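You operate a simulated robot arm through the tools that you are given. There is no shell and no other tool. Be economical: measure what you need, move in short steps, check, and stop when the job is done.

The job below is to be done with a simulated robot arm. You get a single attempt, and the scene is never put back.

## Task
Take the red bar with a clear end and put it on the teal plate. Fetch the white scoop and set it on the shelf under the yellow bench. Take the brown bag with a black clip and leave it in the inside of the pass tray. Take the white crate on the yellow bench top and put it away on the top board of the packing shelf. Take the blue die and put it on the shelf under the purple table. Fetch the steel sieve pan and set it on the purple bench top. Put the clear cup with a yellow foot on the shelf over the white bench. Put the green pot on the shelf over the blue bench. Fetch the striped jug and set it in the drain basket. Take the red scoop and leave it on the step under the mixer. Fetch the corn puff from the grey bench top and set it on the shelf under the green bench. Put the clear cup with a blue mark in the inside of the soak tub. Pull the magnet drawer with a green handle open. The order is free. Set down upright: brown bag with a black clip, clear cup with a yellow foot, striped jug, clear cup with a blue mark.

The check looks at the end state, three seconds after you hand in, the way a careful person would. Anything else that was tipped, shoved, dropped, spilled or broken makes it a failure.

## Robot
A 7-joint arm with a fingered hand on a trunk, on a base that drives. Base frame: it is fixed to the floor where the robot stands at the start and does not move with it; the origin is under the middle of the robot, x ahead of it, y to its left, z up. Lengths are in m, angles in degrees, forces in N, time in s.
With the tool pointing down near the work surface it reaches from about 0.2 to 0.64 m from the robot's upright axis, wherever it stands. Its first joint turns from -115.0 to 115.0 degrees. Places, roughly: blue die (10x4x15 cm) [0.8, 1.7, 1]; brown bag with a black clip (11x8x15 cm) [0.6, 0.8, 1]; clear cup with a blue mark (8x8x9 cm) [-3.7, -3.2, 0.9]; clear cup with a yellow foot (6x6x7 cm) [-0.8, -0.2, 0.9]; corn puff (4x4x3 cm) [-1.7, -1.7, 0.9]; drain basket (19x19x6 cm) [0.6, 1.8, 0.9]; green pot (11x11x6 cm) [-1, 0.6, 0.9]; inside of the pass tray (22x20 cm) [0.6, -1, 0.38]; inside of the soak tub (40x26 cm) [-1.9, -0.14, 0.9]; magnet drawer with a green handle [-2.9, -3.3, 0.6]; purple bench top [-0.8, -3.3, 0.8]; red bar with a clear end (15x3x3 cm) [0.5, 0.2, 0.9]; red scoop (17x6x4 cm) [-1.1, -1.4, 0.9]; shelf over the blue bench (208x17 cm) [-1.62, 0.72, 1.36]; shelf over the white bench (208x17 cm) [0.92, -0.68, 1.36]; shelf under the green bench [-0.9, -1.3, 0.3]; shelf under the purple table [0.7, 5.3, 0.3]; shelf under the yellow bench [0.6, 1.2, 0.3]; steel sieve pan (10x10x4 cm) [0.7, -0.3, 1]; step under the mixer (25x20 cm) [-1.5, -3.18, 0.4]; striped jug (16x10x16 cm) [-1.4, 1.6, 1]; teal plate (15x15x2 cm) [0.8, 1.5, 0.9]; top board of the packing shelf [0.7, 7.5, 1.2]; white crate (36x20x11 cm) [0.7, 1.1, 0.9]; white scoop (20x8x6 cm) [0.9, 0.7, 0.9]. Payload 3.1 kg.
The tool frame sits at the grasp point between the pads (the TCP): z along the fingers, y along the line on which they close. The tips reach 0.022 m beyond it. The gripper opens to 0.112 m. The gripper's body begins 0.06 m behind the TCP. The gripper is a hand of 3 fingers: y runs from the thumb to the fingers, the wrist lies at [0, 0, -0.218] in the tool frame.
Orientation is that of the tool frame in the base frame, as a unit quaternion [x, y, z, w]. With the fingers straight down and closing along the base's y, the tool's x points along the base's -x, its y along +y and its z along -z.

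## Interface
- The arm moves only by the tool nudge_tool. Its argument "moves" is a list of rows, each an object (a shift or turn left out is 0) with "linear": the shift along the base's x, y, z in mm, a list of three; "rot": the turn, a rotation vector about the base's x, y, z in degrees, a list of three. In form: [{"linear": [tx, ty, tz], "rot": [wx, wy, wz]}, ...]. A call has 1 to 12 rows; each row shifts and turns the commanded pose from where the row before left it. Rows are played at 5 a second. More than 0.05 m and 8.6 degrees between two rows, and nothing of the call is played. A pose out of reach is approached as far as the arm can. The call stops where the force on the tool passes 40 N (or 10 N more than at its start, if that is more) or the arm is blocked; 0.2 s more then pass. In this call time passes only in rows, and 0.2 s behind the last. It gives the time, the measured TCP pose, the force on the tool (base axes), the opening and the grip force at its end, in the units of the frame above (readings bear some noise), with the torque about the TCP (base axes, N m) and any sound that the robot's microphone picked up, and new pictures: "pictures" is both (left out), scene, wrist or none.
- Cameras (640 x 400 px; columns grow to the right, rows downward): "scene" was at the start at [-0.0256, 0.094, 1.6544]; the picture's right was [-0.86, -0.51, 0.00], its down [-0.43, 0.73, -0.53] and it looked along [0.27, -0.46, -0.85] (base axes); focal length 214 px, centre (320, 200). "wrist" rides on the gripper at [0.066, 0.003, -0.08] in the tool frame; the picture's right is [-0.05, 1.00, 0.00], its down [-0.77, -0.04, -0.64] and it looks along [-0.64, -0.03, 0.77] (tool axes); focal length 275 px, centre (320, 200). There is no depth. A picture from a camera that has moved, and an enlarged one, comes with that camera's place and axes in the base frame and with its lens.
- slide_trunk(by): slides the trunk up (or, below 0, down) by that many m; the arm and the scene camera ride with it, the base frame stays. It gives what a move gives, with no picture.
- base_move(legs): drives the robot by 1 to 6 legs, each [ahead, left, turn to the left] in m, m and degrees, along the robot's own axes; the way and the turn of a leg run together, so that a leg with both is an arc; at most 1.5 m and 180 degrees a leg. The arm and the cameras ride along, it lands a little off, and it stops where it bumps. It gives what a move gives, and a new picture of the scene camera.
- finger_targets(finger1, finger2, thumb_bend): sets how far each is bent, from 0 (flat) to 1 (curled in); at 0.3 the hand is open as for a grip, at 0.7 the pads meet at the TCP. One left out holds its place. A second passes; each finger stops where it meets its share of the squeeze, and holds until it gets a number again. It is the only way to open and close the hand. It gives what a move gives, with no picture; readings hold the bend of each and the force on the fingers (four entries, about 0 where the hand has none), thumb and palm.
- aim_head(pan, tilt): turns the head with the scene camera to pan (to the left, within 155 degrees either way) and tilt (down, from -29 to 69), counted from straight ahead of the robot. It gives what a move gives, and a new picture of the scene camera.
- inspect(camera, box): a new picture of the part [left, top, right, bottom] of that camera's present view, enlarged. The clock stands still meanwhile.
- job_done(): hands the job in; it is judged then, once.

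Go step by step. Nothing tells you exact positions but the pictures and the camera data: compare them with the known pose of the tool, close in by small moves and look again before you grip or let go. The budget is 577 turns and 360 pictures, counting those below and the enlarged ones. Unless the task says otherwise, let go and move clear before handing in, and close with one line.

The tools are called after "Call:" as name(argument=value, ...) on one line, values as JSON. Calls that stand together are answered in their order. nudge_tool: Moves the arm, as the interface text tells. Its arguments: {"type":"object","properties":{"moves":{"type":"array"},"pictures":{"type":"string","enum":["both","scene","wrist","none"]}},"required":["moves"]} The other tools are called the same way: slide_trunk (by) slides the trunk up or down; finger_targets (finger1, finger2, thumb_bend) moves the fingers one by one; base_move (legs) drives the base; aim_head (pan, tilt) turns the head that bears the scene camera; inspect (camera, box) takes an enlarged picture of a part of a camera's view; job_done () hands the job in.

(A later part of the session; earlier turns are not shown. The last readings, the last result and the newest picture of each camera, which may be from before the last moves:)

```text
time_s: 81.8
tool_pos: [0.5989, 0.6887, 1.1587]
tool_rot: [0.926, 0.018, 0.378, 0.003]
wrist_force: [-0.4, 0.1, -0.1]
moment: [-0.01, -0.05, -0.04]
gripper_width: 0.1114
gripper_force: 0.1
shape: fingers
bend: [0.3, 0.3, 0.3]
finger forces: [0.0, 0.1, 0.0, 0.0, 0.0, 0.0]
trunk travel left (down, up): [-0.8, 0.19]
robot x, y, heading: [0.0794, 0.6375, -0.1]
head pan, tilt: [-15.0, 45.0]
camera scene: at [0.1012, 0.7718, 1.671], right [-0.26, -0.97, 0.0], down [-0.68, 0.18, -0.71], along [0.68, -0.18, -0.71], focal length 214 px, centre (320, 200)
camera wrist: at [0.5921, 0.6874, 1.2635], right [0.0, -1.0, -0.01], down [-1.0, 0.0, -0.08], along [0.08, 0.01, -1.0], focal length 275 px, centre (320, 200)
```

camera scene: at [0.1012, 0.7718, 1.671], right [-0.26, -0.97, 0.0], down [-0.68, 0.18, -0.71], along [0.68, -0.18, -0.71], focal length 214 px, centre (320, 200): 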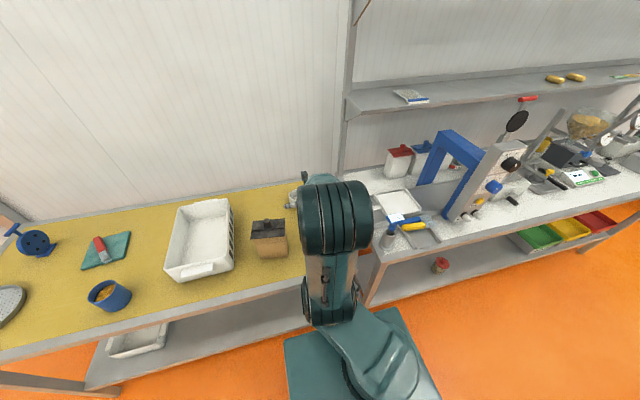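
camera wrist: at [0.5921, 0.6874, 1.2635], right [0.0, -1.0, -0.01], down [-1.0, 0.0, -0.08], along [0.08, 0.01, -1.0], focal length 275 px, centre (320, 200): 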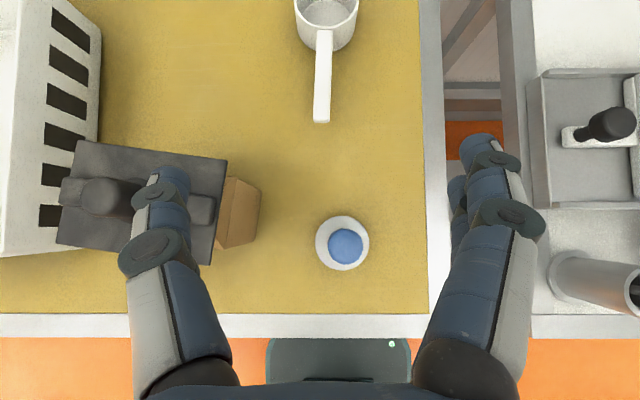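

A very clear top view. The scoop handle runs along x from 0.72 to 0.82 at y≈0.686. I narrow the hand and move above it.

Call:
finger_targets(finger1=0.5, finger2=0.5, thumb_bend=0.5)

Call:
nudge_tool(moves=[{"linear": [40, 0, -20], "rot": [0, 0, -2]}, {"linear": [40, -1, -25]}, {"linear": [40, -1, -25]}, {"linear": [40, -1, -30]}, {"linear": [5, 0, -40]}, {"linear": [0, 0, -35]}], pictures="wrist")

```text
time_s: 82.8
tool_pos: [0.5997, 0.6877, 1.1583]
tool_rot: [0.926, 0.019, 0.377, 0.002]
wrist_force: [0.1, -0.6, -0.4]
moment: [0.0, -0.06, 0.0]
gripper_width: 0.0557
gripper_force: 0.1
shape: fingers
bend: [0.5, 0.5, 0.5]
finger forces: [0.1, 0.0, 0.0, 0.1, 0.1, 0.1]
trunk travel left (down, up): [-0.8, 0.19]
robot x, y, heading: [0.0861, 0.6362, -0.0]
head pan, tilt: [-15.0, 45.0]
```

```text
time_s: 84.2
tool_pos: [0.7671, 0.6833, 0.9807]
tool_rot: [0.926, 0.002, 0.376, 0.01]
wrist_force: [-0.1, -0.6, -0.6]
moment: [-0.02, 0.0, 0.02]
gripper_width: 0.0561
gripper_force: 0.0
shape: fingers
bend: [0.5, 0.5, 0.5]
finger forces: [0.0, 0.1, 0.0, 0.1, 0.0, 0.0]
trunk travel left (down, up): [-0.8, 0.19]
robot x, y, heading: [0.0867, 0.6348, 0.2]
head pan, tilt: [-15.0, 45.0]
camera wrist: at [0.7592, 0.6814, 1.0852], right [-0.04, -1.0, -0.01], down [-1.0, 0.04, -0.08], along [0.08, 0.01, -1.0], focal length 275 px, centre (320, 200)
```

wrist: 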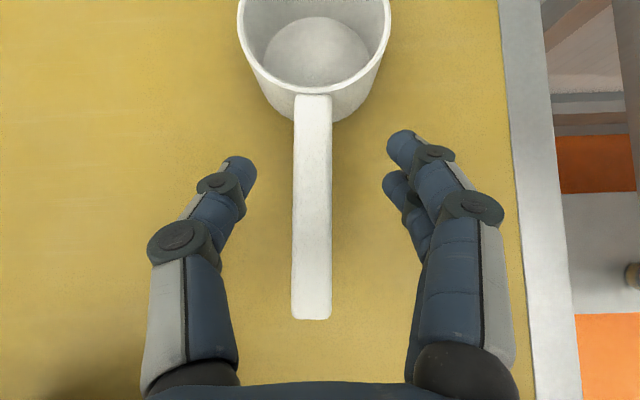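

Handle top at z≈0.948, y≈0.686. I lower the hand around it and close.

Call:
nudge_tool(moves=[{"linear": [0, 3, -15]}, {"linear": [0, 0, -13]}, {"linear": [0, 0, -11]}], pictures="none")

Call:
finger_targets(finger1=0.64, finger2=0.64, thumb_bend=0.64)

Call:
inspect(camera="wrist", box=[160, 50, 480, 330])

```text
time_s: 85.0
tool_pos: [0.7658, 0.6865, 0.9431]
tool_rot: [0.926, 0.003, 0.377, 0.009]
wrist_force: [0.2, -0.6, -0.2]
moment: [0.02, -0.06, 0.0]
gripper_width: 0.0555
gripper_force: 0.1
shape: fingers
bend: [0.5, 0.5, 0.5]
finger forces: [0.0, 0.0, 0.0, 0.1, 0.0, 0.0]
trunk travel left (down, up): [-0.8, 0.19]
robot x, y, heading: [0.0846, 0.6349, -0.1]
head pan, tilt: [-15.0, 45.0]
```

```text
time_s: 86.0
tool_pos: [0.7667, 0.6859, 0.9443]
tool_rot: [0.926, 0.003, 0.377, 0.009]
wrist_force: [0.0, -1.0, -0.1]
moment: [0.03, -0.03, 0.0]
gripper_width: 0.0186
gripper_force: 0.5
shape: fingers
bend: [0.63, 0.64, 0.64]
finger forces: [0.5, 0.0, 0.0, 0.1, 0.4, 0.0]
trunk travel left (down, up): [-0.8, 0.19]
robot x, y, heading: [0.0853, 0.635, -0.1]
head pan, tilt: [-15.0, 45.0]
```

```text
1.43 times, centred on (320, 190) of wrist
camera zoom: at [0.7589, 0.6848, 1.0483], right [-0.04, -1.0, -0.01], down [-1.0, 0.04, -0.08], along [0.08, 0.01, -1.0], focal length 393 px, centre (320, 214)
```

zoom: 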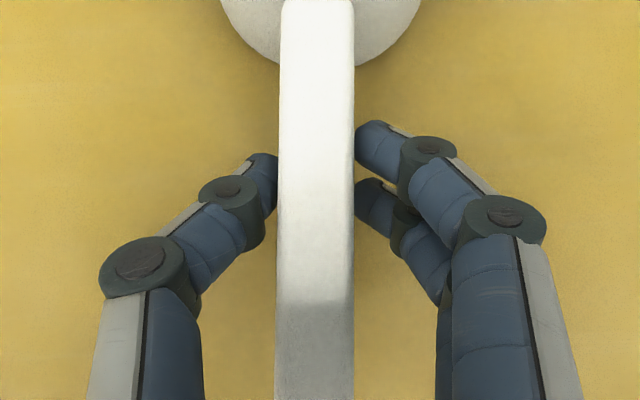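

Contact on both sides. I squeeze and lift slightly.

Call:
finger_targets(finger1=0.75, finger2=0.75, thumb_bend=0.75)

Call:
nudge_tool(moves=[{"linear": [0, 0, 10]}, {"linear": [0, 0, 20]}, {"linear": [0, 0, 30]}])

```text
time_s: 87.0
tool_pos: [0.7663, 0.686, 0.9435]
tool_rot: [0.926, 0.003, 0.377, 0.008]
wrist_force: [-1.1, -0.5, 0.0]
moment: [-0.02, -0.01, 0.03]
gripper_width: 0.0
gripper_force: 0.8
shape: fingers
bend: [0.74, 0.75, 0.73]
finger forces: [0.0, 0.2, 0.1, 0.0, 0.7, 0.0]
trunk travel left (down, up): [-0.8, 0.19]
robot x, y, heading: [0.0832, 0.6357, 0.0]
head pan, tilt: [-15.0, 45.0]
```

```text
time_s: 87.8
tool_pos: [0.7658, 0.6859, 1.005]
tool_rot: [0.926, 0.003, 0.377, 0.009]
wrist_force: [-0.1, -0.2, -0.6]
moment: [-0.02, 0.05, -0.01]
gripper_width: 0.0
gripper_force: 0.6
shape: fingers
bend: [0.74, 0.75, 0.73]
finger forces: [0.0, 0.4, 0.1, 0.0, 1.1, 0.6]
trunk travel left (down, up): [-0.8, 0.19]
robot x, y, heading: [0.0838, 0.6386, 0.1]
head pan, tilt: [-15.0, 45.0]
camera scene: at [0.1019, 0.7686, 1.6713], right [-0.26, -0.97, 0.0], down [-0.68, 0.18, -0.71], along [0.68, -0.18, -0.71], focal length 214 px, centre (320, 200)
camera wrist: at [0.7581, 0.6845, 1.1094], right [-0.04, -1.0, -0.01], down [-1.0, 0.04, -0.08], along [0.08, 0.01, -1.0], focal length 275 px, centre (320, 200)
```

scene: 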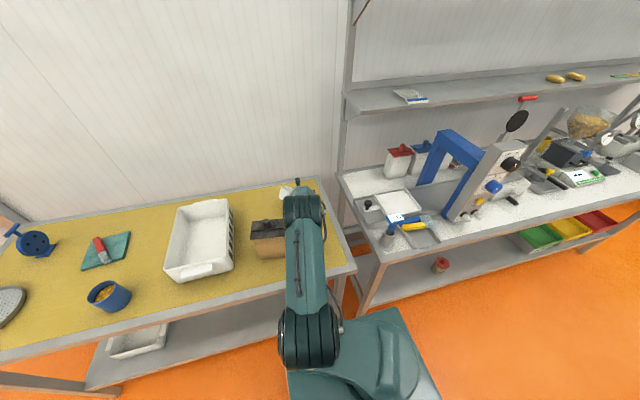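
wrist: 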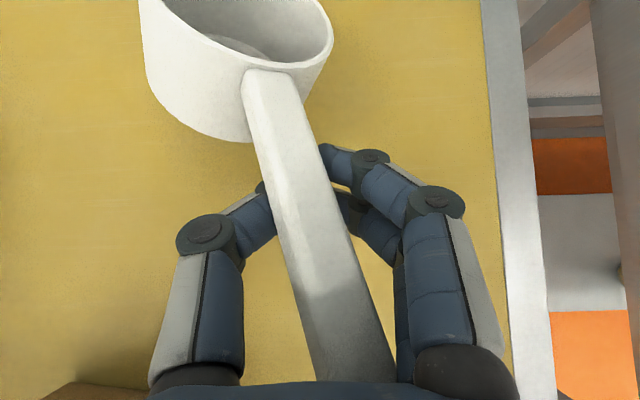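

The handle slipped deeper into the cage toward the palm. I curl the fingers further to clamp it there.

Call:
finger_targets(finger1=0.9, finger2=0.9, thumb_bend=0.9)

Call:
inspect(camera="wrist", box=[100, 0, 540, 400])

```text
time_s: 88.8
tool_pos: [0.7658, 0.6859, 1.005]
tool_rot: [0.926, 0.002, 0.377, 0.01]
wrist_force: [0.0, -0.3, 0.1]
moment: [-0.04, 0.03, -0.03]
gripper_width: 0.0012
gripper_force: 0.8
shape: fingers
bend: [0.86, 0.87, 0.85]
finger forces: [0.0, 0.8, 0.0, 0.0, 0.0, 0.5]
trunk travel left (down, up): [-0.8, 0.19]
robot x, y, heading: [0.0863, 0.637, -0.0]
head pan, tilt: [-15.0, 45.0]
```

```text
1.00 times, centred on (320, 200) of wrist (not enlarged: the box is as wide or as high as the picture)
camera zoom: at [0.7583, 0.6848, 1.109], right [-0.04, -1.0, -0.01], down [-1.0, 0.04, -0.08], along [0.08, 0.01, -1.0], focal length 275 px, centre (320, 200)
```

zoom: 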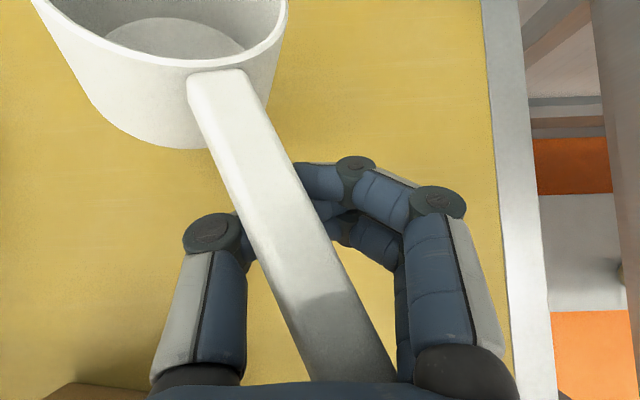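

The scoop is caged: handle resting on the fingers with its end under the palm, which holds under gravity. Its target shelf is right below, so I carry it slowly: up, then back the base off.

Call:
nudge_tool(moves=[{"linear": [0, 0, 20]}, {"linear": [0, 0, 25]}, {"linear": [0, 0, 25]}, {"linear": [0, 0, 25]}, {"linear": [0, 0, 25]}, {"linear": [0, 0, 25]}], pictures="wrist")

```text
time_s: 90.2
tool_pos: [0.7664, 0.6875, 1.1406]
tool_rot: [0.926, 0.002, 0.377, 0.01]
wrist_force: [0.9, 0.7, -0.2]
moment: [-0.05, 0.06, -0.02]
gripper_width: 0.0009
gripper_force: 0.8
shape: fingers
bend: [0.86, 0.87, 0.85]
finger forces: [0.1, 0.7, 0.1, 0.1, 0.0, 0.7]
out of reach, approached as far as the arm can: row 5
trunk travel left (down, up): [-0.8, 0.19]
robot x, y, heading: [0.0842, 0.6398, 0.0]
head pan, tilt: [-15.0, 45.0]
camera wrist: at [0.7584, 0.6873, 1.2456], right [-0.04, -1.0, -0.01], down [-1.0, 0.04, -0.08], along [0.08, 0.01, -1.0], focal length 275 px, centre (320, 200)
```

wrist: 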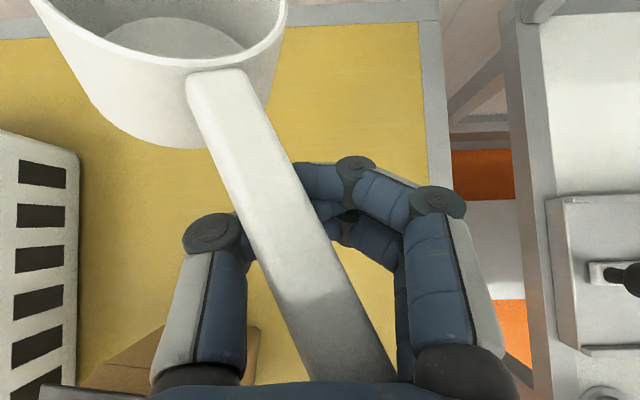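

The scoop rides steadily. I drive back with a slight right shift, clearing the bag.

Call:
nudge_tool(moves=[{"linear": [0, -20, 0]}, {"linear": [0, -20, 0]}, {"linear": [0, -15, 0]}], pictures="none")

Call:
base_move(legs=[[-0.4, 0, 0]])

```text
time_s: 91.0
tool_pos: [0.7652, 0.6343, 1.1402]
tool_rot: [0.926, 0.002, 0.377, 0.008]
wrist_force: [-1.7, 0.3, 0.1]
moment: [-0.04, 0.04, -0.01]
gripper_width: 0.001
gripper_force: 0.6
shape: fingers
bend: [0.86, 0.87, 0.85]
finger forces: [0.0, 0.6, 0.0, 0.0, 0.1, 0.7]
trunk travel left (down, up): [-0.8, 0.19]
robot x, y, heading: [0.0839, 0.6362, -0.1]
head pan, tilt: [-15.0, 45.0]
```

```text
time_s: 93.5
tool_pos: [0.3631, 0.6315, 1.1409]
tool_rot: [0.926, 0.001, 0.377, 0.009]
wrist_force: [0.7, -0.1, -1.0]
moment: [-0.02, 0.05, 0.03]
gripper_width: 0.0011
gripper_force: 1.0
shape: fingers
bend: [0.86, 0.87, 0.85]
finger forces: [0.0, 0.8, 0.0, 0.1, 0.0, 0.6]
trunk travel left (down, up): [-0.8, 0.19]
robot x, y, heading: [-0.3203, 0.637, -0.4]
head pan, tilt: [-15.0, 45.0]
camera scene: at [-0.3004, 0.7696, 1.6713], right [-0.26, -0.96, 0.0], down [-0.68, 0.19, -0.71], along [0.68, -0.19, -0.71], focal length 214 px, centre (320, 200)
```

scene: 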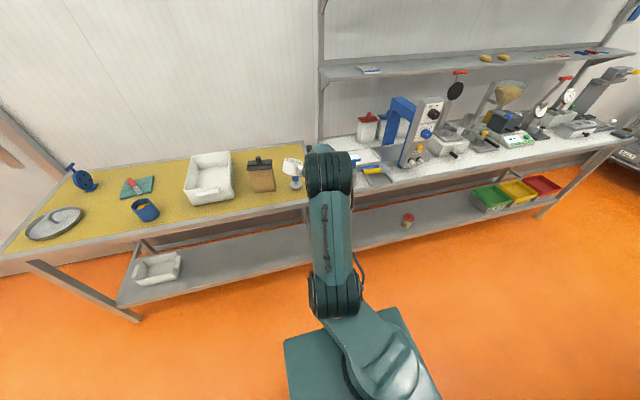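

I shift left to face the free part of the lower shelf, away from the bench leg.

Call:
base_move(legs=[[0.03, 0.33, 0.4]])

Call:
slide_trunk(by=-0.3)

Call:
nudge_tool(moves=[{"linear": [-25, 0, 0]}, {"linear": [-25, 0, 0]}, {"linear": [-25, 0, 0]}, {"linear": [-20, 0, 0]}], pictures="wrist")

```text
time_s: 95.7
tool_pos: [0.3931, 0.9673, 1.1407]
tool_rot: [0.926, 0.004, 0.378, 0.009]
wrist_force: [0.1, 0.2, -0.5]
moment: [-0.05, 0.07, 0.01]
gripper_width: 0.0007
gripper_force: 0.4
shape: fingers
bend: [0.86, 0.87, 0.85]
finger forces: [0.0, 0.8, 0.0, 0.0, 0.0, 0.6]
trunk travel left (down, up): [-0.8, 0.19]
robot x, y, heading: [-0.2906, 0.9661, -0.1]
head pan, tilt: [-15.0, 45.0]
camera scene: at [-0.2707, 1.1004, 1.6713], right [-0.26, -0.97, 0.0], down [-0.68, 0.18, -0.71], along [0.68, -0.18, -0.71], focal length 214 px, centre (320, 200)
```

scene: 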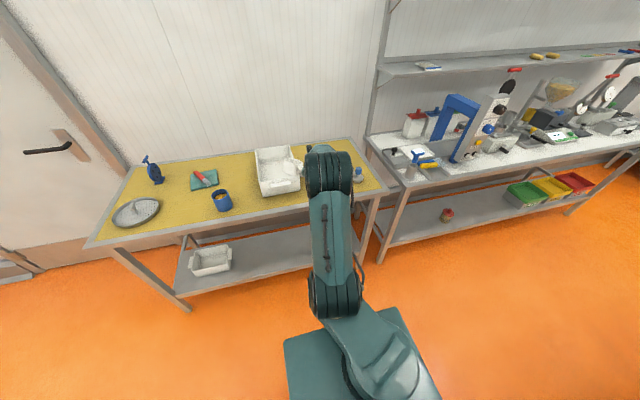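

```text
time_s: 98.7
tool_pos: [0.3931, 0.9679, 0.8409]
tool_rot: [0.926, 0.004, 0.377, 0.009]
wrist_force: [-0.9, -0.2, -0.8]
moment: [0.02, -0.04, 0.03]
gripper_width: 0.0012
gripper_force: 1.4
shape: fingers
bend: [0.86, 0.87, 0.86]
finger forces: [0.1, 0.1, 0.0, 0.1, 1.1, 0.1]
trunk travel left (down, up): [-0.5, 0.49]
robot x, y, heading: [-0.2871, 0.9703, 0.0]
head pan, tilt: [-15.0, 45.0]
```

```text
time_s: 99.7
tool_pos: [0.2976, 0.9681, 0.8408]
tool_rot: [0.926, 0.004, 0.377, 0.008]
wrist_force: [-0.4, 0.0, -0.5]
moment: [-0.02, 0.02, -0.02]
gripper_width: 0.0012
gripper_force: 0.3
shape: fingers
bend: [0.86, 0.87, 0.86]
finger forces: [0.0, 0.5, 0.0, 0.0, 0.1, 0.3]
trunk travel left (down, up): [-0.5, 0.49]
robot x, y, heading: [-0.2868, 0.9693, 0.1]
head pan, tilt: [-15.0, 45.0]
camera wrist: at [0.29, 0.9664, 0.9458], right [-0.03, -1.0, -0.01], down [-1.0, 0.03, -0.08], along [0.08, 0.01, -1.0], focal length 275 px, centre (320, 200)
```

wrist: 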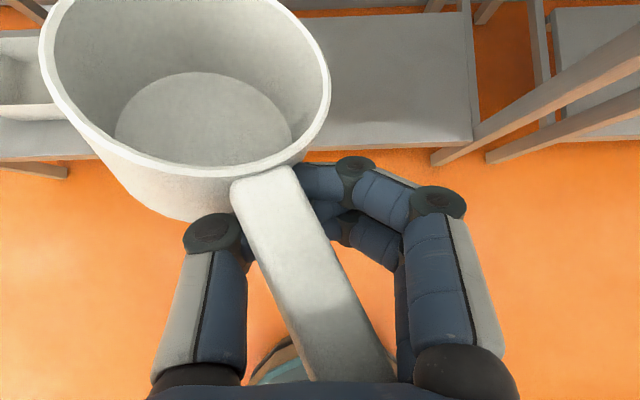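

The cup grazed the bench edge as the trunk came down and slid closer to the hand, but is still held. I check the bench things, then lower on.

Call:
slide_trunk(by=-0.43)

Call:
aim_head(pan=-10, tilt=25)

```text
refused: -0.43 is not a number from -0.4 to 0.4
```

```text
time_s: 100.5
tool_pos: [0.298, 0.9671, 0.8396]
tool_rot: [0.926, 0.003, 0.377, 0.009]
wrist_force: [0.2, 0.5, -0.6]
moment: [-0.02, 0.04, 0.02]
gripper_width: 0.0012
gripper_force: 0.0
shape: fingers
bend: [0.86, 0.87, 0.86]
finger forces: [0.1, 0.4, 0.1, 0.0, 0.0, 0.3]
trunk travel left (down, up): [-0.5, 0.49]
robot x, y, heading: [-0.2878, 0.9666, 0.0]
head pan, tilt: [-10.0, 25.0]
camera scene: at [-0.2587, 1.1051, 1.4018], right [-0.17, -0.99, 0.0], down [-0.42, 0.07, -0.91], along [0.89, -0.15, -0.42], focal length 214 px, centre (320, 200)
```

scene: 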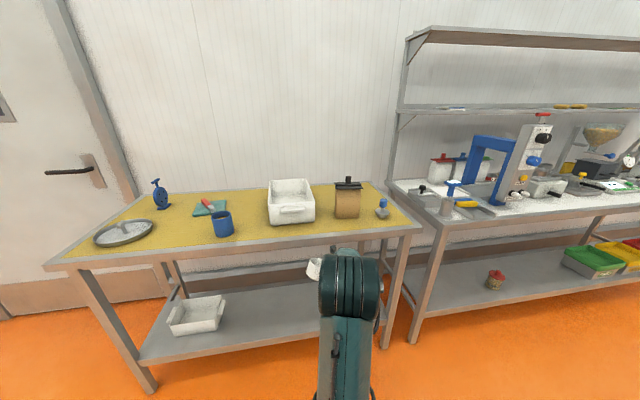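

Everything on the bench is fine. I lower the trunk by 0.4 m and look under the bench.

Call:
slide_trunk(by=-0.4)

Call:
aim_head(pan=0, tilt=35)

```text
time_s: 104.3
tool_pos: [0.2973, 0.9675, 0.4408]
tool_rot: [0.926, 0.003, 0.377, 0.008]
wrist_force: [0.6, -0.3, -1.8]
moment: [-0.03, 0.02, -0.02]
gripper_width: 0.0012
gripper_force: 0.2
shape: fingers
bend: [0.86, 0.87, 0.86]
finger forces: [0.1, 0.4, 0.0, 0.0, 0.0, 0.4]
trunk travel left (down, up): [-0.1, 0.89]
robot x, y, heading: [-0.2858, 0.9666, 0.1]
head pan, tilt: [-10.0, 25.0]
```

```text
time_s: 105.1
tool_pos: [0.2976, 0.9682, 0.4399]
tool_rot: [0.926, 0.004, 0.377, 0.009]
wrist_force: [-0.5, 0.5, -1.1]
moment: [-0.02, 0.03, 0.02]
gripper_width: 0.0013
gripper_force: 0.3
shape: fingers
bend: [0.86, 0.87, 0.86]
finger forces: [0.0, 0.4, 0.0, 0.0, 0.1, 0.3]
trunk travel left (down, up): [-0.1, 0.89]
robot x, y, heading: [-0.2884, 0.9647, 0.4]
head pan, tilt: [0.0, 35.0]
camera scene: at [-0.2615, 1.121, 0.9861], right [0.0, -1.0, 0.0], down [-0.57, 0.0, -0.82], along [0.82, 0.0, -0.57], focal length 214 px, centre (320, 200)
```

scene: 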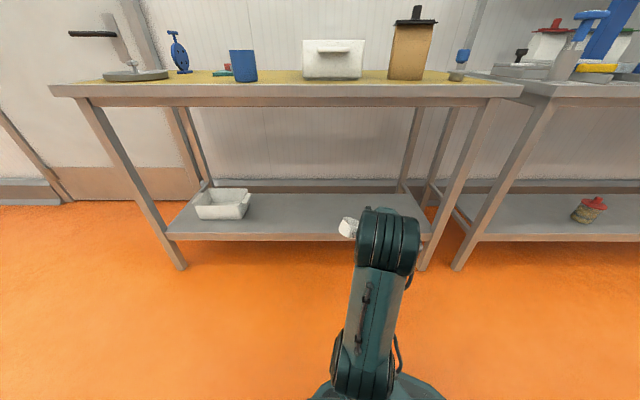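

The shelf is free on the right, front edge near x≈0.43. I drive forward 0.26 m so the scoop comes over the shelf, then lower it.

Call:
base_move(legs=[[0.26, 0, 0]])

Call:
nudge_tool(moves=[{"linear": [5, 0, -20]}, {"linear": [5, 0, -20]}, {"linear": [0, 0, -15]}], pictures="both")

```text
time_s: 106.9
tool_pos: [0.5578, 0.9614, 0.4416]
tool_rot: [0.926, 0.0, 0.377, 0.01]
wrist_force: [0.5, 0.2, -0.3]
moment: [-0.07, -0.01, 0.0]
gripper_width: 0.0011
gripper_force: 1.1
shape: fingers
bend: [0.86, 0.87, 0.86]
finger forces: [0.0, 0.3, 0.0, 0.0, 0.1, 0.3]
trunk travel left (down, up): [-0.1, 0.89]
robot x, y, heading: [-0.0273, 0.9679, -0.5]
head pan, tilt: [0.0, 35.0]
camera scene: at [-0.0006, 1.1204, 0.9861], right [-0.01, -1.0, 0.0], down [-0.57, 0.0, -0.82], along [0.82, 0.0, -0.57], focal length 214 px, centre (320, 200)
```

scene: 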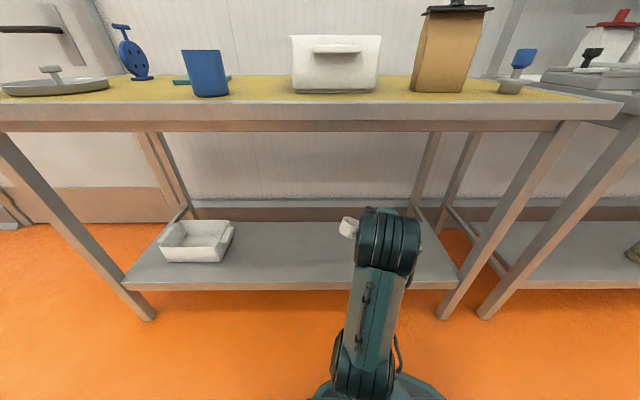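

```text
time_s: 107.7
tool_pos: [0.5687, 0.9622, 0.3845]
tool_rot: [0.926, 0.001, 0.377, 0.01]
wrist_force: [-1.1, -0.8, -0.4]
moment: [-0.04, 0.03, -0.03]
gripper_width: 0.0017
gripper_force: 0.2
shape: fingers
bend: [0.86, 0.87, 0.86]
finger forces: [0.0, 0.3, 0.0, 0.0, 0.2, 0.4]
trunk travel left (down, up): [-0.1, 0.89]
robot x, y, heading: [-0.0281, 0.9668, -0.4]
head pan, tilt: [0.0, 35.0]
camera scene: at [-0.0005, 1.1204, 0.9861], right [-0.01, -1.0, 0.0], down [-0.57, 0.0, -0.82], along [0.82, 0.0, -0.57], focal length 214 px, centre (320, 200)
camera wrist: at [0.5602, 0.9613, 0.4897], right [-0.04, -1.0, -0.01], down [-1.0, 0.04, -0.08], along [0.08, 0.01, -1.0], focal length 275 px, centre (320, 200)
```

scene: 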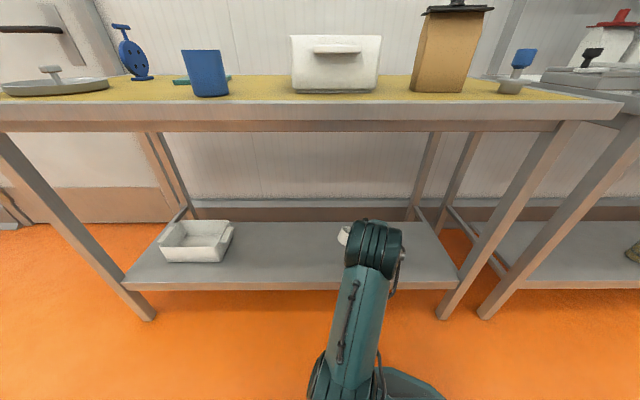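
wrist: 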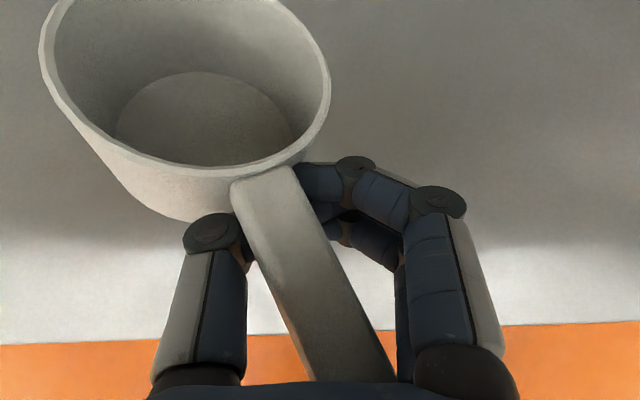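

Over the shelf now. I lower in small steps to touch down.

Call:
nudge_tool(moves=[{"linear": [0, 0, -10]}, {"linear": [0, 0, -8]}, {"linear": [0, 0, -6]}, {"linear": [0, 0, -6]}, {"linear": [0, 0, -5]}, {"linear": [0, 0, -5]}, {"linear": [0, 0, -5]}], pictures="wrist")

```text
time_s: 109.3
tool_pos: [0.5667, 0.9605, 0.3411]
tool_rot: [0.926, -0.001, 0.377, 0.011]
wrist_force: [-0.2, -0.5, -0.5]
moment: [-0.04, 0.04, 0.0]
gripper_width: 0.0012
gripper_force: 0.5
shape: fingers
bend: [0.86, 0.87, 0.86]
finger forces: [0.0, 0.4, 0.0, 0.0, 0.0, 0.3]
trunk travel left (down, up): [-0.1, 0.89]
robot x, y, heading: [-0.0326, 0.9676, -0.6]
head pan, tilt: [0.0, 35.0]
camera wrist: at [0.5597, 0.9603, 0.4452], right [-0.04, -1.0, -0.01], down [-1.0, 0.04, -0.08], along [0.08, 0.01, -1.0], focal length 275 px, centre (320, 200)
```

wrist: 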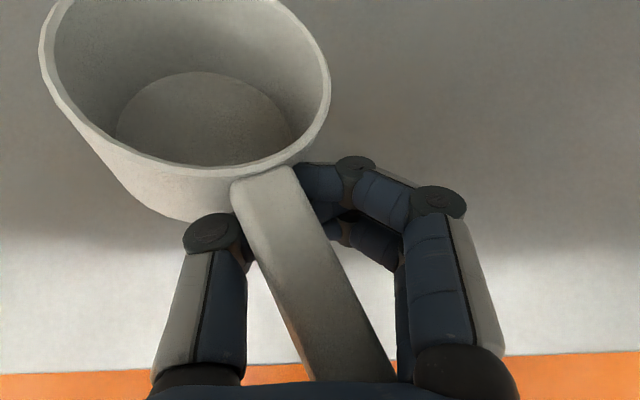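

Call:
nudge_tool(moves=[{"linear": [0, 0, -4]}, {"linear": [0, 0, -4]}, {"linear": [0, 0, -4]}, {"linear": [0, 0, -4]}, {"linear": [0, 0, -4]}, {"linear": [0, 0, -4]}, {"linear": [0, 0, -4]}, {"linear": [0, 0, -4]}], pictures="wrist")

```text
time_s: 111.1
tool_pos: [0.5671, 0.9609, 0.3088]
tool_rot: [0.926, 0.0, 0.378, 0.01]
wrist_force: [0.2, 0.7, 0.2]
moment: [-0.01, 0.02, 0.0]
gripper_width: 0.0017
gripper_force: 0.2
shape: fingers
bend: [0.86, 0.87, 0.86]
finger forces: [0.0, 0.3, 0.0, 0.0, 0.0, 0.0]
trunk travel left (down, up): [-0.1, 0.89]
robot x, y, heading: [-0.0334, 0.9697, -0.2]
head pan, tilt: [0.0, 35.0]
camera wrist: at [0.5603, 0.9603, 0.4137], right [-0.04, -1.0, -0.01], down [-1.0, 0.04, -0.08], along [0.08, 0.01, -1.0], focal length 275 px, centre (320, 200)
```

wrist: 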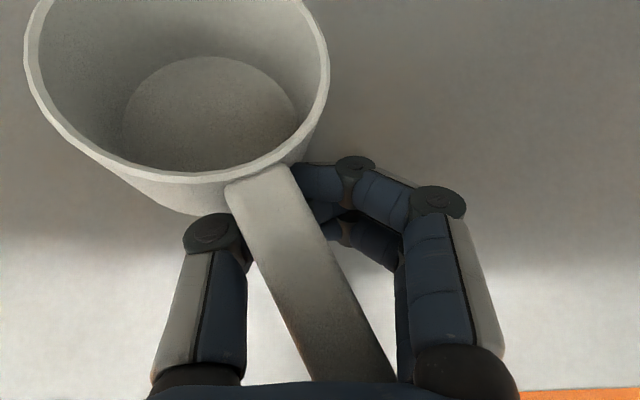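

The scoop has touched down (palm load gone). I open the hand step by step.

Call:
finger_targets(finger1=0.7, finger2=0.7, thumb_bend=0.7)

Call:
finger_targets(finger1=0.5, finger2=0.5, thumb_bend=0.45)

Call:
inspect(camera="wrist", box=[0, 0, 640, 400])

```text
time_s: 112.1
tool_pos: [0.5681, 0.9613, 0.3081]
tool_rot: [0.926, 0.0, 0.377, 0.01]
wrist_force: [0.7, 0.6, 0.4]
moment: [-0.02, 0.01, 0.0]
gripper_width: 0.0
gripper_force: 0.7
shape: fingers
bend: [0.73, 0.74, 0.74]
finger forces: [0.1, 0.3, 0.0, 0.1, 0.8, 0.0]
trunk travel left (down, up): [-0.1, 0.89]
robot x, y, heading: [-0.0324, 0.9674, -0.5]
head pan, tilt: [0.0, 35.0]
```

```text
time_s: 113.1
tool_pos: [0.5684, 0.9611, 0.3091]
tool_rot: [0.926, 0.001, 0.377, 0.01]
wrist_force: [-0.5, 0.0, -0.1]
moment: [-0.02, 0.02, 0.01]
gripper_width: 0.0614
gripper_force: 0.0
shape: fingers
bend: [0.5, 0.5, 0.45]
finger forces: [0.1, 0.0, 0.1, 0.1, 0.0, 0.0]
trunk travel left (down, up): [-0.1, 0.89]
robot x, y, heading: [-0.03, 0.966, -0.6]
head pan, tilt: [0.0, 35.0]
```

```text
1.00 times, centred on (320, 200) of wrist (not enlarged: the box is as wide or as high as the picture)
camera zoom: at [0.5603, 0.9603, 0.4138], right [-0.04, -1.0, -0.01], down [-1.0, 0.04, -0.08], along [0.08, 0.01, -1.0], focal length 275 px, centre (320, 200)
```

zoom: 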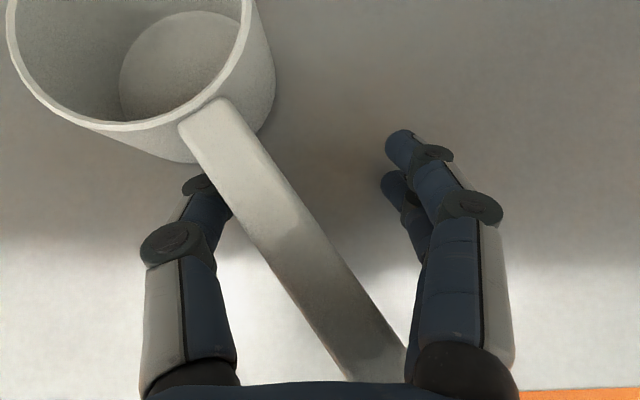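

The scoop rests on the shelf. I open the thumb fully and withdraw straight back.

Call:
finger_targets(finger1=0.3, finger2=0.3, thumb_bend=0.35)

Call:
nudge_tool(moves=[{"linear": [-15, 0, 2]}, {"linear": [-20, 0, 3]}, {"linear": [-25, 0, 5]}, {"linear": [-30, 0, 10]}], pictures="wrist")

```text
time_s: 114.1
tool_pos: [0.5682, 0.9612, 0.31]
tool_rot: [0.926, 0.0, 0.377, 0.01]
wrist_force: [-0.2, -0.4, -0.9]
moment: [0.01, -0.01, -0.03]
gripper_width: 0.1043
gripper_force: 0.0
shape: fingers
bend: [0.3, 0.3, 0.35]
finger forces: [0.1, 0.1, 0.1, 0.0, 0.1, 0.0]
trunk travel left (down, up): [-0.1, 0.89]
robot x, y, heading: [-0.0293, 0.9657, -0.2]
head pan, tilt: [0.0, 35.0]
```

```text
time_s: 115.1
tool_pos: [0.4781, 0.9609, 0.3254]
tool_rot: [0.927, -0.002, 0.375, 0.012]
wrist_force: [-0.4, -0.6, -0.2]
moment: [0.02, 0.01, 0.0]
gripper_width: 0.1045
gripper_force: 0.1
shape: fingers
bend: [0.3, 0.3, 0.35]
finger forces: [0.0, 0.1, 0.0, 0.0, 0.0, 0.1]
trunk travel left (down, up): [-0.1, 0.89]
robot x, y, heading: [-0.0313, 0.965, -0.4]
head pan, tilt: [0.0, 35.0]
camera wrist: at [0.4717, 0.96, 0.4303], right [-0.04, -1.0, -0.01], down [-1.0, 0.05, -0.08], along [0.08, 0.01, -1.0], focal length 275 px, centre (320, 200)
```

wrist: 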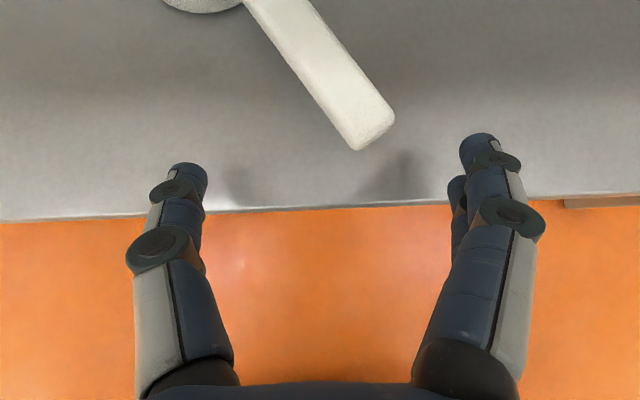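

The scoop sits on the shelf under the yellow bench. I withdraw, raise the trunk and go look at the blue die.

Call:
nudge_tool(moves=[{"linear": [-40, 0, 20]}, {"linear": [-40, 0, 25]}, {"linear": [-30, 0, 30]}], pictures="none")

Call:
base_move(legs=[[-0.2, 0, 0]])

Call:
slide_trunk(by=0.4)

Call:
slide_trunk(by=0.33)

Call:
base_move(legs=[[0.0, 0.7, 0.3]])

```text
time_s: 115.9
tool_pos: [0.3665, 0.961, 0.4047]
tool_rot: [0.926, 0.0, 0.377, 0.01]
wrist_force: [-0.3, -0.3, -0.8]
moment: [0.01, 0.0, -0.05]
gripper_width: 0.1044
gripper_force: 0.1
shape: fingers
bend: [0.3, 0.3, 0.35]
finger forces: [0.1, 0.0, 0.0, 0.0, 0.0, 0.1]
trunk travel left (down, up): [-0.1, 0.89]
robot x, y, heading: [-0.0302, 0.9654, -0.5]
head pan, tilt: [0.0, 35.0]
```

```text
time_s: 117.5
tool_pos: [0.1668, 0.9614, 0.4061]
tool_rot: [0.926, -0.002, 0.377, 0.011]
wrist_force: [0.1, -0.5, 0.1]
moment: [-0.02, 0.01, 0.0]
gripper_width: 0.1045
gripper_force: 0.1
shape: fingers
bend: [0.3, 0.3, 0.35]
finger forces: [0.1, 0.0, 0.0, 0.0, 0.0, 0.0]
trunk travel left (down, up): [-0.1, 0.89]
robot x, y, heading: [-0.227, 0.9681, -0.3]
head pan, tilt: [0.0, 35.0]
camera scene: at [-0.2007, 1.1216, 0.9861], right [-0.01, -1.0, 0.0], down [-0.57, 0.0, -0.82], along [0.82, -0.01, -0.57], focal length 214 px, centre (320, 200)
```

scene: 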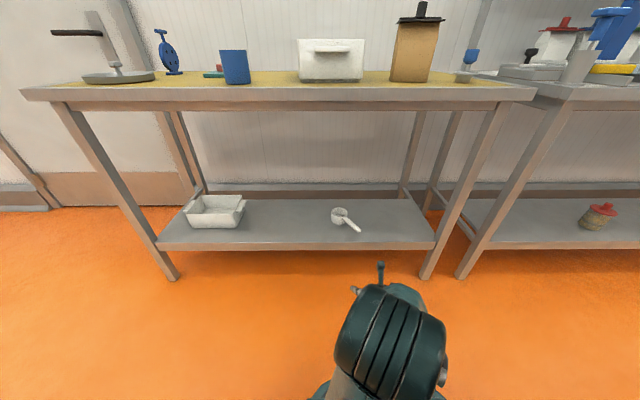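

```text
time_s: 121.3
tool_pos: [0.1675, 0.962, 0.8051]
tool_rot: [0.926, 0.0, 0.377, 0.011]
wrist_force: [0.0, -0.3, 0.0]
moment: [0.05, -0.01, -0.02]
gripper_width: 0.1044
gripper_force: 0.0
shape: fingers
bend: [0.3, 0.3, 0.35]
finger forces: [0.0, 0.0, 0.0, 0.1, 0.1, 0.0]
trunk travel left (down, up): [-0.5, 0.49]
robot x, y, heading: [-0.2279, 0.9677, -0.8]
head pan, tilt: [0.0, 35.0]
```

```text
time_s: 124.6
tool_pos: [0.1673, 0.9626, 1.1342]
tool_rot: [0.926, 0.0, 0.377, 0.01]
wrist_force: [0.3, 0.2, 0.4]
moment: [-0.02, -0.02, 0.01]
gripper_width: 0.1041
gripper_force: 0.0
shape: fingers
bend: [0.3, 0.3, 0.35]
finger forces: [0.0, 0.1, 0.0, 0.0, 0.0, 0.0]
trunk travel left (down, up): [-0.83, 0.16]
robot x, y, heading: [-0.2306, 0.9658, -0.7]
head pan, tilt: [0.0, 35.0]
```

```text
time_s: 128.4
tool_pos: [0.1727, 1.6619, 1.1356]
tool_rot: [0.926, -0.002, 0.377, 0.011]
wrist_force: [0.5, 0.8, -0.1]
moment: [-0.02, 0.0, -0.01]
gripper_width: 0.1043
gripper_force: 0.0
shape: fingers
bend: [0.3, 0.3, 0.35]
finger forces: [0.0, 0.0, 0.0, 0.0, 0.0, 0.1]
trunk travel left (down, up): [-0.83, 0.16]
robot x, y, heading: [-0.2279, 1.6719, -0.7]
head pan, tilt: [0.0, 35.0]
camera scene: at [-0.1937, 1.8231, 1.7161], right [-0.01, -1.0, 0.0], down [-0.57, 0.01, -0.82], along [0.82, -0.01, -0.57], focal length 214 px, centre (320, 200)
```

scene: 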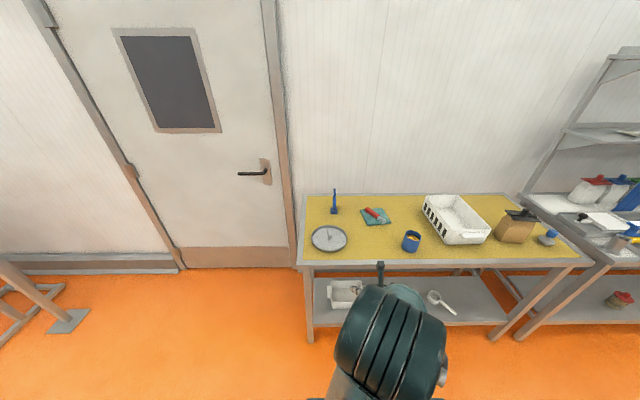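

The die stands edge-on to me at about (0.9, 1.72), so the hand pointing forward can close across its thickness. I drive closer and look with the wrist camera.

Call:
base_move(legs=[[0.34, 0.04, 0.7]])

Call:
nudge_tool(moves=[{"linear": [45, 0, 10]}, {"linear": [45, 0, 10]}, {"linear": [45, 0, 0]}], pictures="wrist")

```text
time_s: 130.7
tool_pos: [0.5133, 1.7043, 1.1357]
tool_rot: [0.926, 0.003, 0.377, 0.008]
wrist_force: [-1.2, -0.7, -0.7]
moment: [-0.02, -0.01, 0.0]
gripper_width: 0.1044
gripper_force: 0.2
shape: fingers
bend: [0.3, 0.3, 0.35]
finger forces: [0.0, 0.0, 0.0, 0.0, 0.1, 0.0]
trunk travel left (down, up): [-0.83, 0.16]
robot x, y, heading: [0.1181, 1.7094, -0.2]
head pan, tilt: [0.0, 35.0]
camera scene: at [0.145, 1.8618, 1.7161], right [0.0, -1.0, 0.0], down [-0.57, 0.0, -0.82], along [0.82, 0.0, -0.57], focal length 214 px, centre (320, 200)
```

scene: 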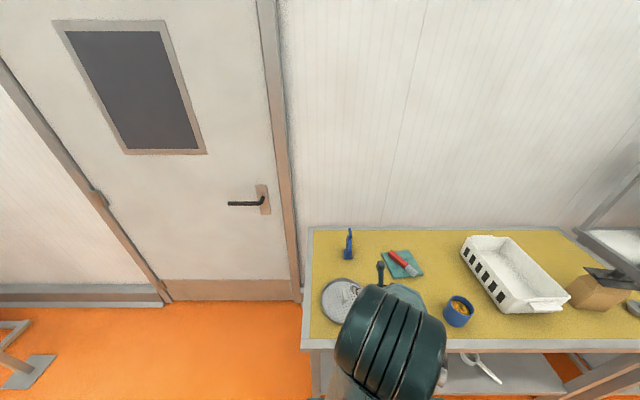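

```text
time_s: 131.5
tool_pos: [0.6508, 1.7039, 1.155]
tool_rot: [0.926, 0.002, 0.376, 0.008]
wrist_force: [-0.1, -0.1, -0.6]
moment: [0.0, -0.01, 0.03]
gripper_width: 0.1045
gripper_force: 0.1
shape: fingers
bend: [0.3, 0.3, 0.35]
finger forces: [0.0, 0.0, 0.0, 0.0, 0.1, 0.0]
trunk travel left (down, up): [-0.83, 0.16]
robot x, y, heading: [0.1188, 1.7069, -0.0]
head pan, tilt: [0.0, 35.0]
camera wrist: at [0.6448, 1.7029, 1.2603], right [-0.04, -1.0, -0.01], down [-1.0, 0.04, -0.08], along [0.08, 0.01, -1.0], focal length 275 px, centre (320, 200)
```

wrist: 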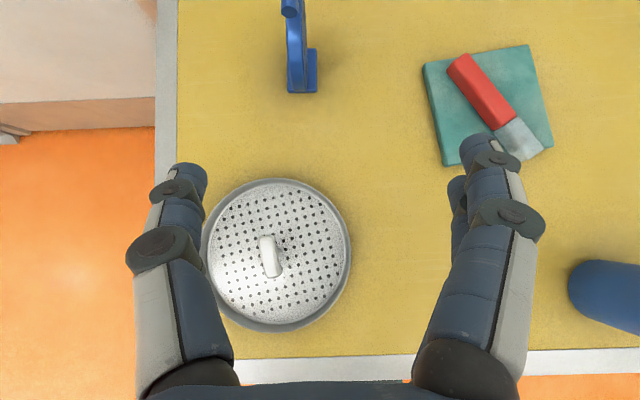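

The die's foot is seen at about (0.86, 1.726). I move forward over it for a closer look.

Call:
nudge_tool(moves=[{"linear": [40, 5, 0]}, {"linear": [40, 6, 0]}, {"linear": [40, 6, 0]}], pictures="wrist")

Call:
aim_head(pan=5, tilt=40)

Call:
inspect(camera="scene", box=[280, 150, 440, 270])

```text
time_s: 132.3
tool_pos: [0.7716, 1.7195, 1.1568]
tool_rot: [0.926, 0.001, 0.377, 0.009]
wrist_force: [0.2, 0.6, 0.8]
moment: [-0.02, 0.01, -0.01]
gripper_width: 0.1041
gripper_force: 0.1
shape: fingers
bend: [0.3, 0.3, 0.35]
finger forces: [0.0, 0.0, 0.0, 0.0, 0.1, 0.0]
trunk travel left (down, up): [-0.83, 0.16]
robot x, y, heading: [0.1188, 1.7063, -0.1]
head pan, tilt: [0.0, 35.0]
camera wrist: at [0.764, 1.7181, 1.2615], right [-0.04, -1.0, -0.01], down [-1.0, 0.04, -0.08], along [0.08, 0.01, -1.0], focal length 275 px, centre (320, 200)
```

wrist: 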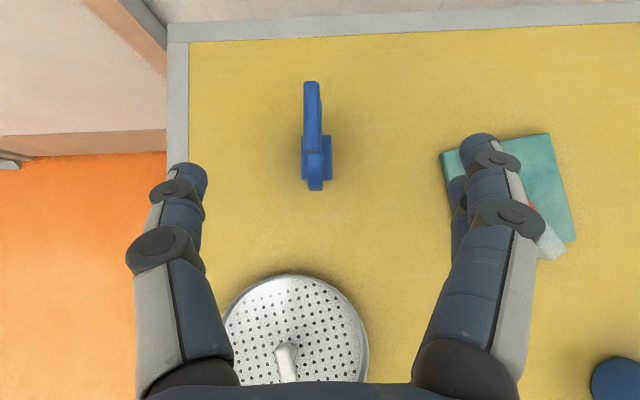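

```text
time_s: 132.9
tool_pos: [0.7689, 1.7219, 1.1576]
tool_rot: [0.926, 0.001, 0.377, 0.01]
wrist_force: [0.3, -0.3, -0.1]
moment: [0.01, 0.03, -0.03]
gripper_width: 0.1042
gripper_force: 0.1
shape: fingers
bend: [0.3, 0.3, 0.35]
finger forces: [0.1, 0.0, 0.0, 0.1, 0.1, 0.0]
trunk travel left (down, up): [-0.83, 0.16]
robot x, y, heading: [0.1156, 1.7087, 0.1]
head pan, tilt: [5.0, 40.0]
camera scene: at [0.1415, 1.8692, 1.7086], right [0.09, -1.0, 0.0], down [-0.64, -0.06, -0.77], along [0.76, 0.07, -0.64], focal length 214 px, centre (320, 200)
```

scene: 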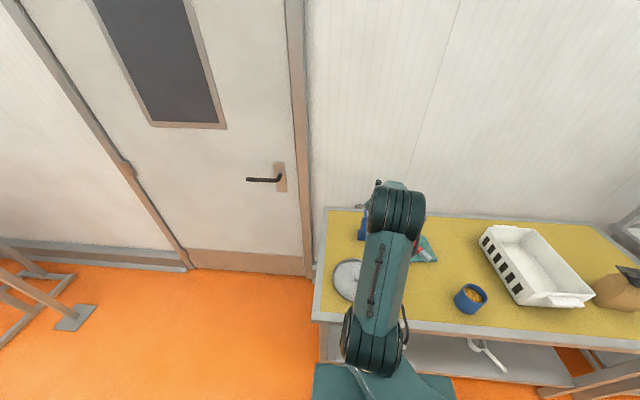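

```text
3.33 times, centred on (360, 210) of scene
camera zoom: at [0.1415, 1.8692, 1.7086], right [0.09, -1.0, 0.0], down [-0.64, -0.06, -0.77], along [0.76, 0.07, -0.64], focal length 715 px, centre (187, 167)
```

zoom: 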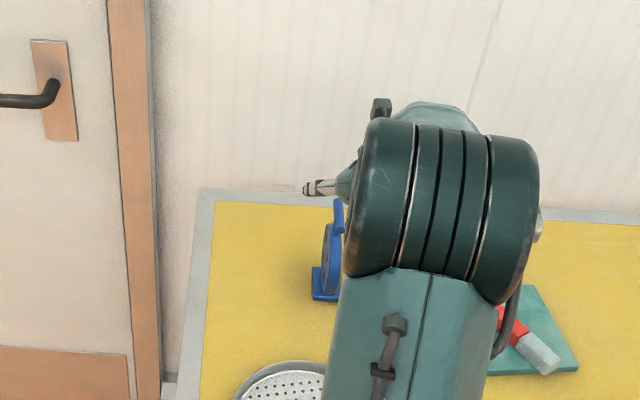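

The die's disc lies in the x–z plane at y≈1.722, x from 0.80 to 0.90, with its handle on top. I flatten the hand's tilt so the camera clears the handle, then approach from the front.

Call:
finger_targets(finger1=0.48, finger2=0.48, thumb_bend=0.48)

Call:
nudge_tool(moves=[{"linear": [-25, 0, -15], "rot": [0, -8, 0]}, {"linear": [-25, 1, -25], "rot": [0, -8, 0]}, {"linear": [-25, 1, -30], "rot": [0, -8, 0]}, {"linear": [0, 0, -35]}, {"linear": [0, 0, -35]}], pictures="wrist")

```text
time_s: 133.9
tool_pos: [0.7689, 1.7226, 1.1585]
tool_rot: [0.926, 0.002, 0.378, 0.01]
wrist_force: [1.0, -0.2, -0.4]
moment: [0.01, 0.0, 0.03]
gripper_width: 0.0618
gripper_force: 0.1
shape: fingers
bend: [0.48, 0.48, 0.48]
finger forces: [0.1, 0.1, 0.0, 0.0, 0.0, 0.1]
trunk travel left (down, up): [-0.83, 0.16]
robot x, y, heading: [0.1133, 1.7068, 0.1]
head pan, tilt: [5.0, 40.0]
```

```text
time_s: 135.2
tool_pos: [0.6955, 1.7245, 1.017]
tool_rot: [0.827, -0.001, 0.562, 0.01]
wrist_force: [1.0, -0.1, 0.7]
moment: [0.01, 0.04, 0.05]
gripper_width: 0.0609
gripper_force: 0.2
shape: fingers
bend: [0.48, 0.48, 0.48]
finger forces: [0.0, 0.0, 0.0, 0.1, 0.0, 0.0]
trunk travel left (down, up): [-0.83, 0.16]
robot x, y, heading: [0.1174, 1.7078, -0.3]
head pan, tilt: [5.0, 40.0]
camera wrist: at [0.6461, 1.7217, 1.1095], right [-0.03, -1.0, -0.03], down [-0.87, 0.04, -0.48], along [0.48, 0.01, -0.87], focal length 275 px, centre (320, 200)
```

wrist: 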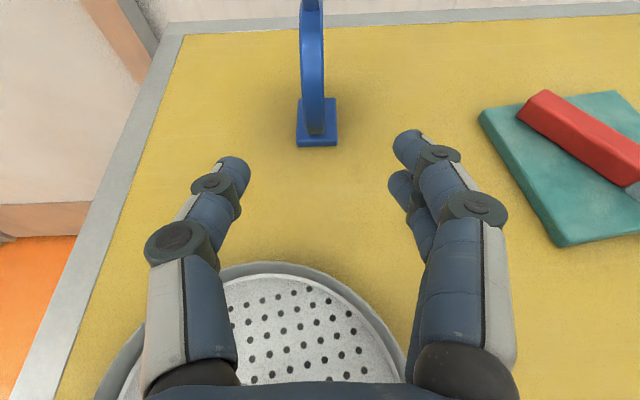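

The die is lined up with the hand. I move in diagonally, forward and down.

Call:
nudge_tool(moves=[{"linear": [35, 0, -12]}, {"linear": [35, 0, -12]}, {"linear": [30, 0, -12]}, {"linear": [20, 0, -8]}], pictures="wrist")

```text
time_s: 136.2
tool_pos: [0.8168, 1.722, 0.9719]
tool_rot: [0.828, 0.0, 0.561, 0.01]
wrist_force: [0.0, -0.4, -0.9]
moment: [0.0, -0.01, 0.0]
gripper_width: 0.0609
gripper_force: 0.1
shape: fingers
bend: [0.48, 0.48, 0.48]
finger forces: [0.1, 0.0, 0.0, 0.0, 0.0, 0.0]
trunk travel left (down, up): [-0.83, 0.16]
robot x, y, heading: [0.118, 1.7077, -0.2]
head pan, tilt: [5.0, 40.0]
camera wrist: at [0.7673, 1.7218, 1.065], right [-0.03, -1.0, -0.03], down [-0.88, 0.04, -0.48], along [0.48, 0.01, -0.88], focal length 275 px, centre (320, 200)
```

wrist: 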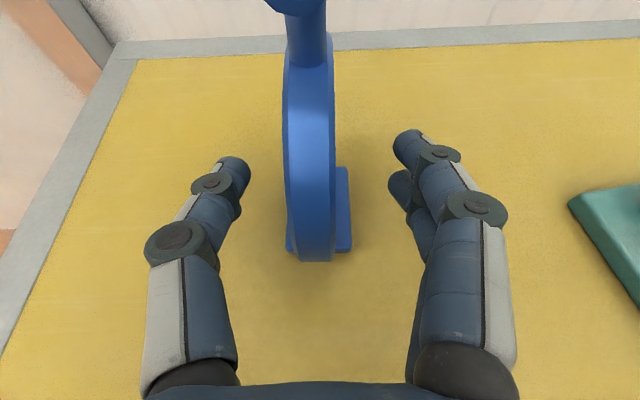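

Nicely centred (3 mm off). I go the last 25 mm in and close.

Call:
nudge_tool(moves=[{"linear": [14, 3, -3]}, {"linear": [12, 0, -3]}], pictures="none")

Call:
finger_targets(finger1=0.64, finger2=0.64, thumb_bend=0.64)

Call:
finger_targets(finger1=0.8, finger2=0.8, thumb_bend=0.8)

Call:
inspect(camera="wrist", box=[0, 0, 640, 400])

```text
time_s: 136.8
tool_pos: [0.8412, 1.7278, 0.9664]
tool_rot: [0.827, -0.001, 0.562, 0.01]
wrist_force: [0.1, 0.0, 0.5]
moment: [-0.03, 0.01, -0.02]
gripper_width: 0.0609
gripper_force: 0.0
shape: fingers
bend: [0.48, 0.48, 0.48]
finger forces: [0.0, 0.1, 0.1, 0.0, 0.1, 0.0]
trunk travel left (down, up): [-0.83, 0.16]
robot x, y, heading: [0.121, 1.7072, 0.1]
head pan, tilt: [5.0, 40.0]
```

```text
time_s: 137.8
tool_pos: [0.8407, 1.7261, 0.9668]
tool_rot: [0.827, -0.001, 0.562, 0.01]
wrist_force: [0.4, -0.6, 0.8]
moment: [-0.01, 0.01, 0.01]
gripper_width: 0.018
gripper_force: 0.5
shape: fingers
bend: [0.63, 0.63, 0.64]
finger forces: [0.8, 0.5, 0.0, 0.0, 0.0, 0.1]
trunk travel left (down, up): [-0.83, 0.16]
robot x, y, heading: [0.1137, 1.7066, 0.2]
head pan, tilt: [5.0, 40.0]
```

```text
time_s: 138.8
tool_pos: [0.84, 1.7265, 0.9657]
tool_rot: [0.828, -0.001, 0.561, 0.01]
wrist_force: [-0.5, -0.5, -0.3]
moment: [0.02, 0.03, 0.03]
gripper_width: 0.0117
gripper_force: 17.9
shape: fingers
bend: [0.72, 0.72, 0.69]
finger forces: [9.4, 9.1, 0.0, 0.0, 18.1, 0.0]
trunk travel left (down, up): [-0.83, 0.16]
robot x, y, heading: [0.1192, 1.7085, -0.2]
head pan, tilt: [5.0, 40.0]
```

```text
1.00 times, centred on (320, 200) of wrist (not enlarged: the box is as wide or as high as the picture)
camera zoom: at [0.7917, 1.7257, 1.058], right [-0.03, -1.0, -0.03], down [-0.88, 0.04, -0.48], along [0.48, 0.01, -0.88], focal length 275 px, centre (320, 200)
```

zoom: 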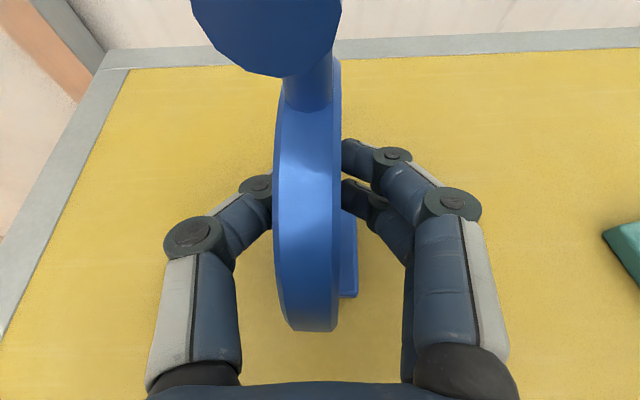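

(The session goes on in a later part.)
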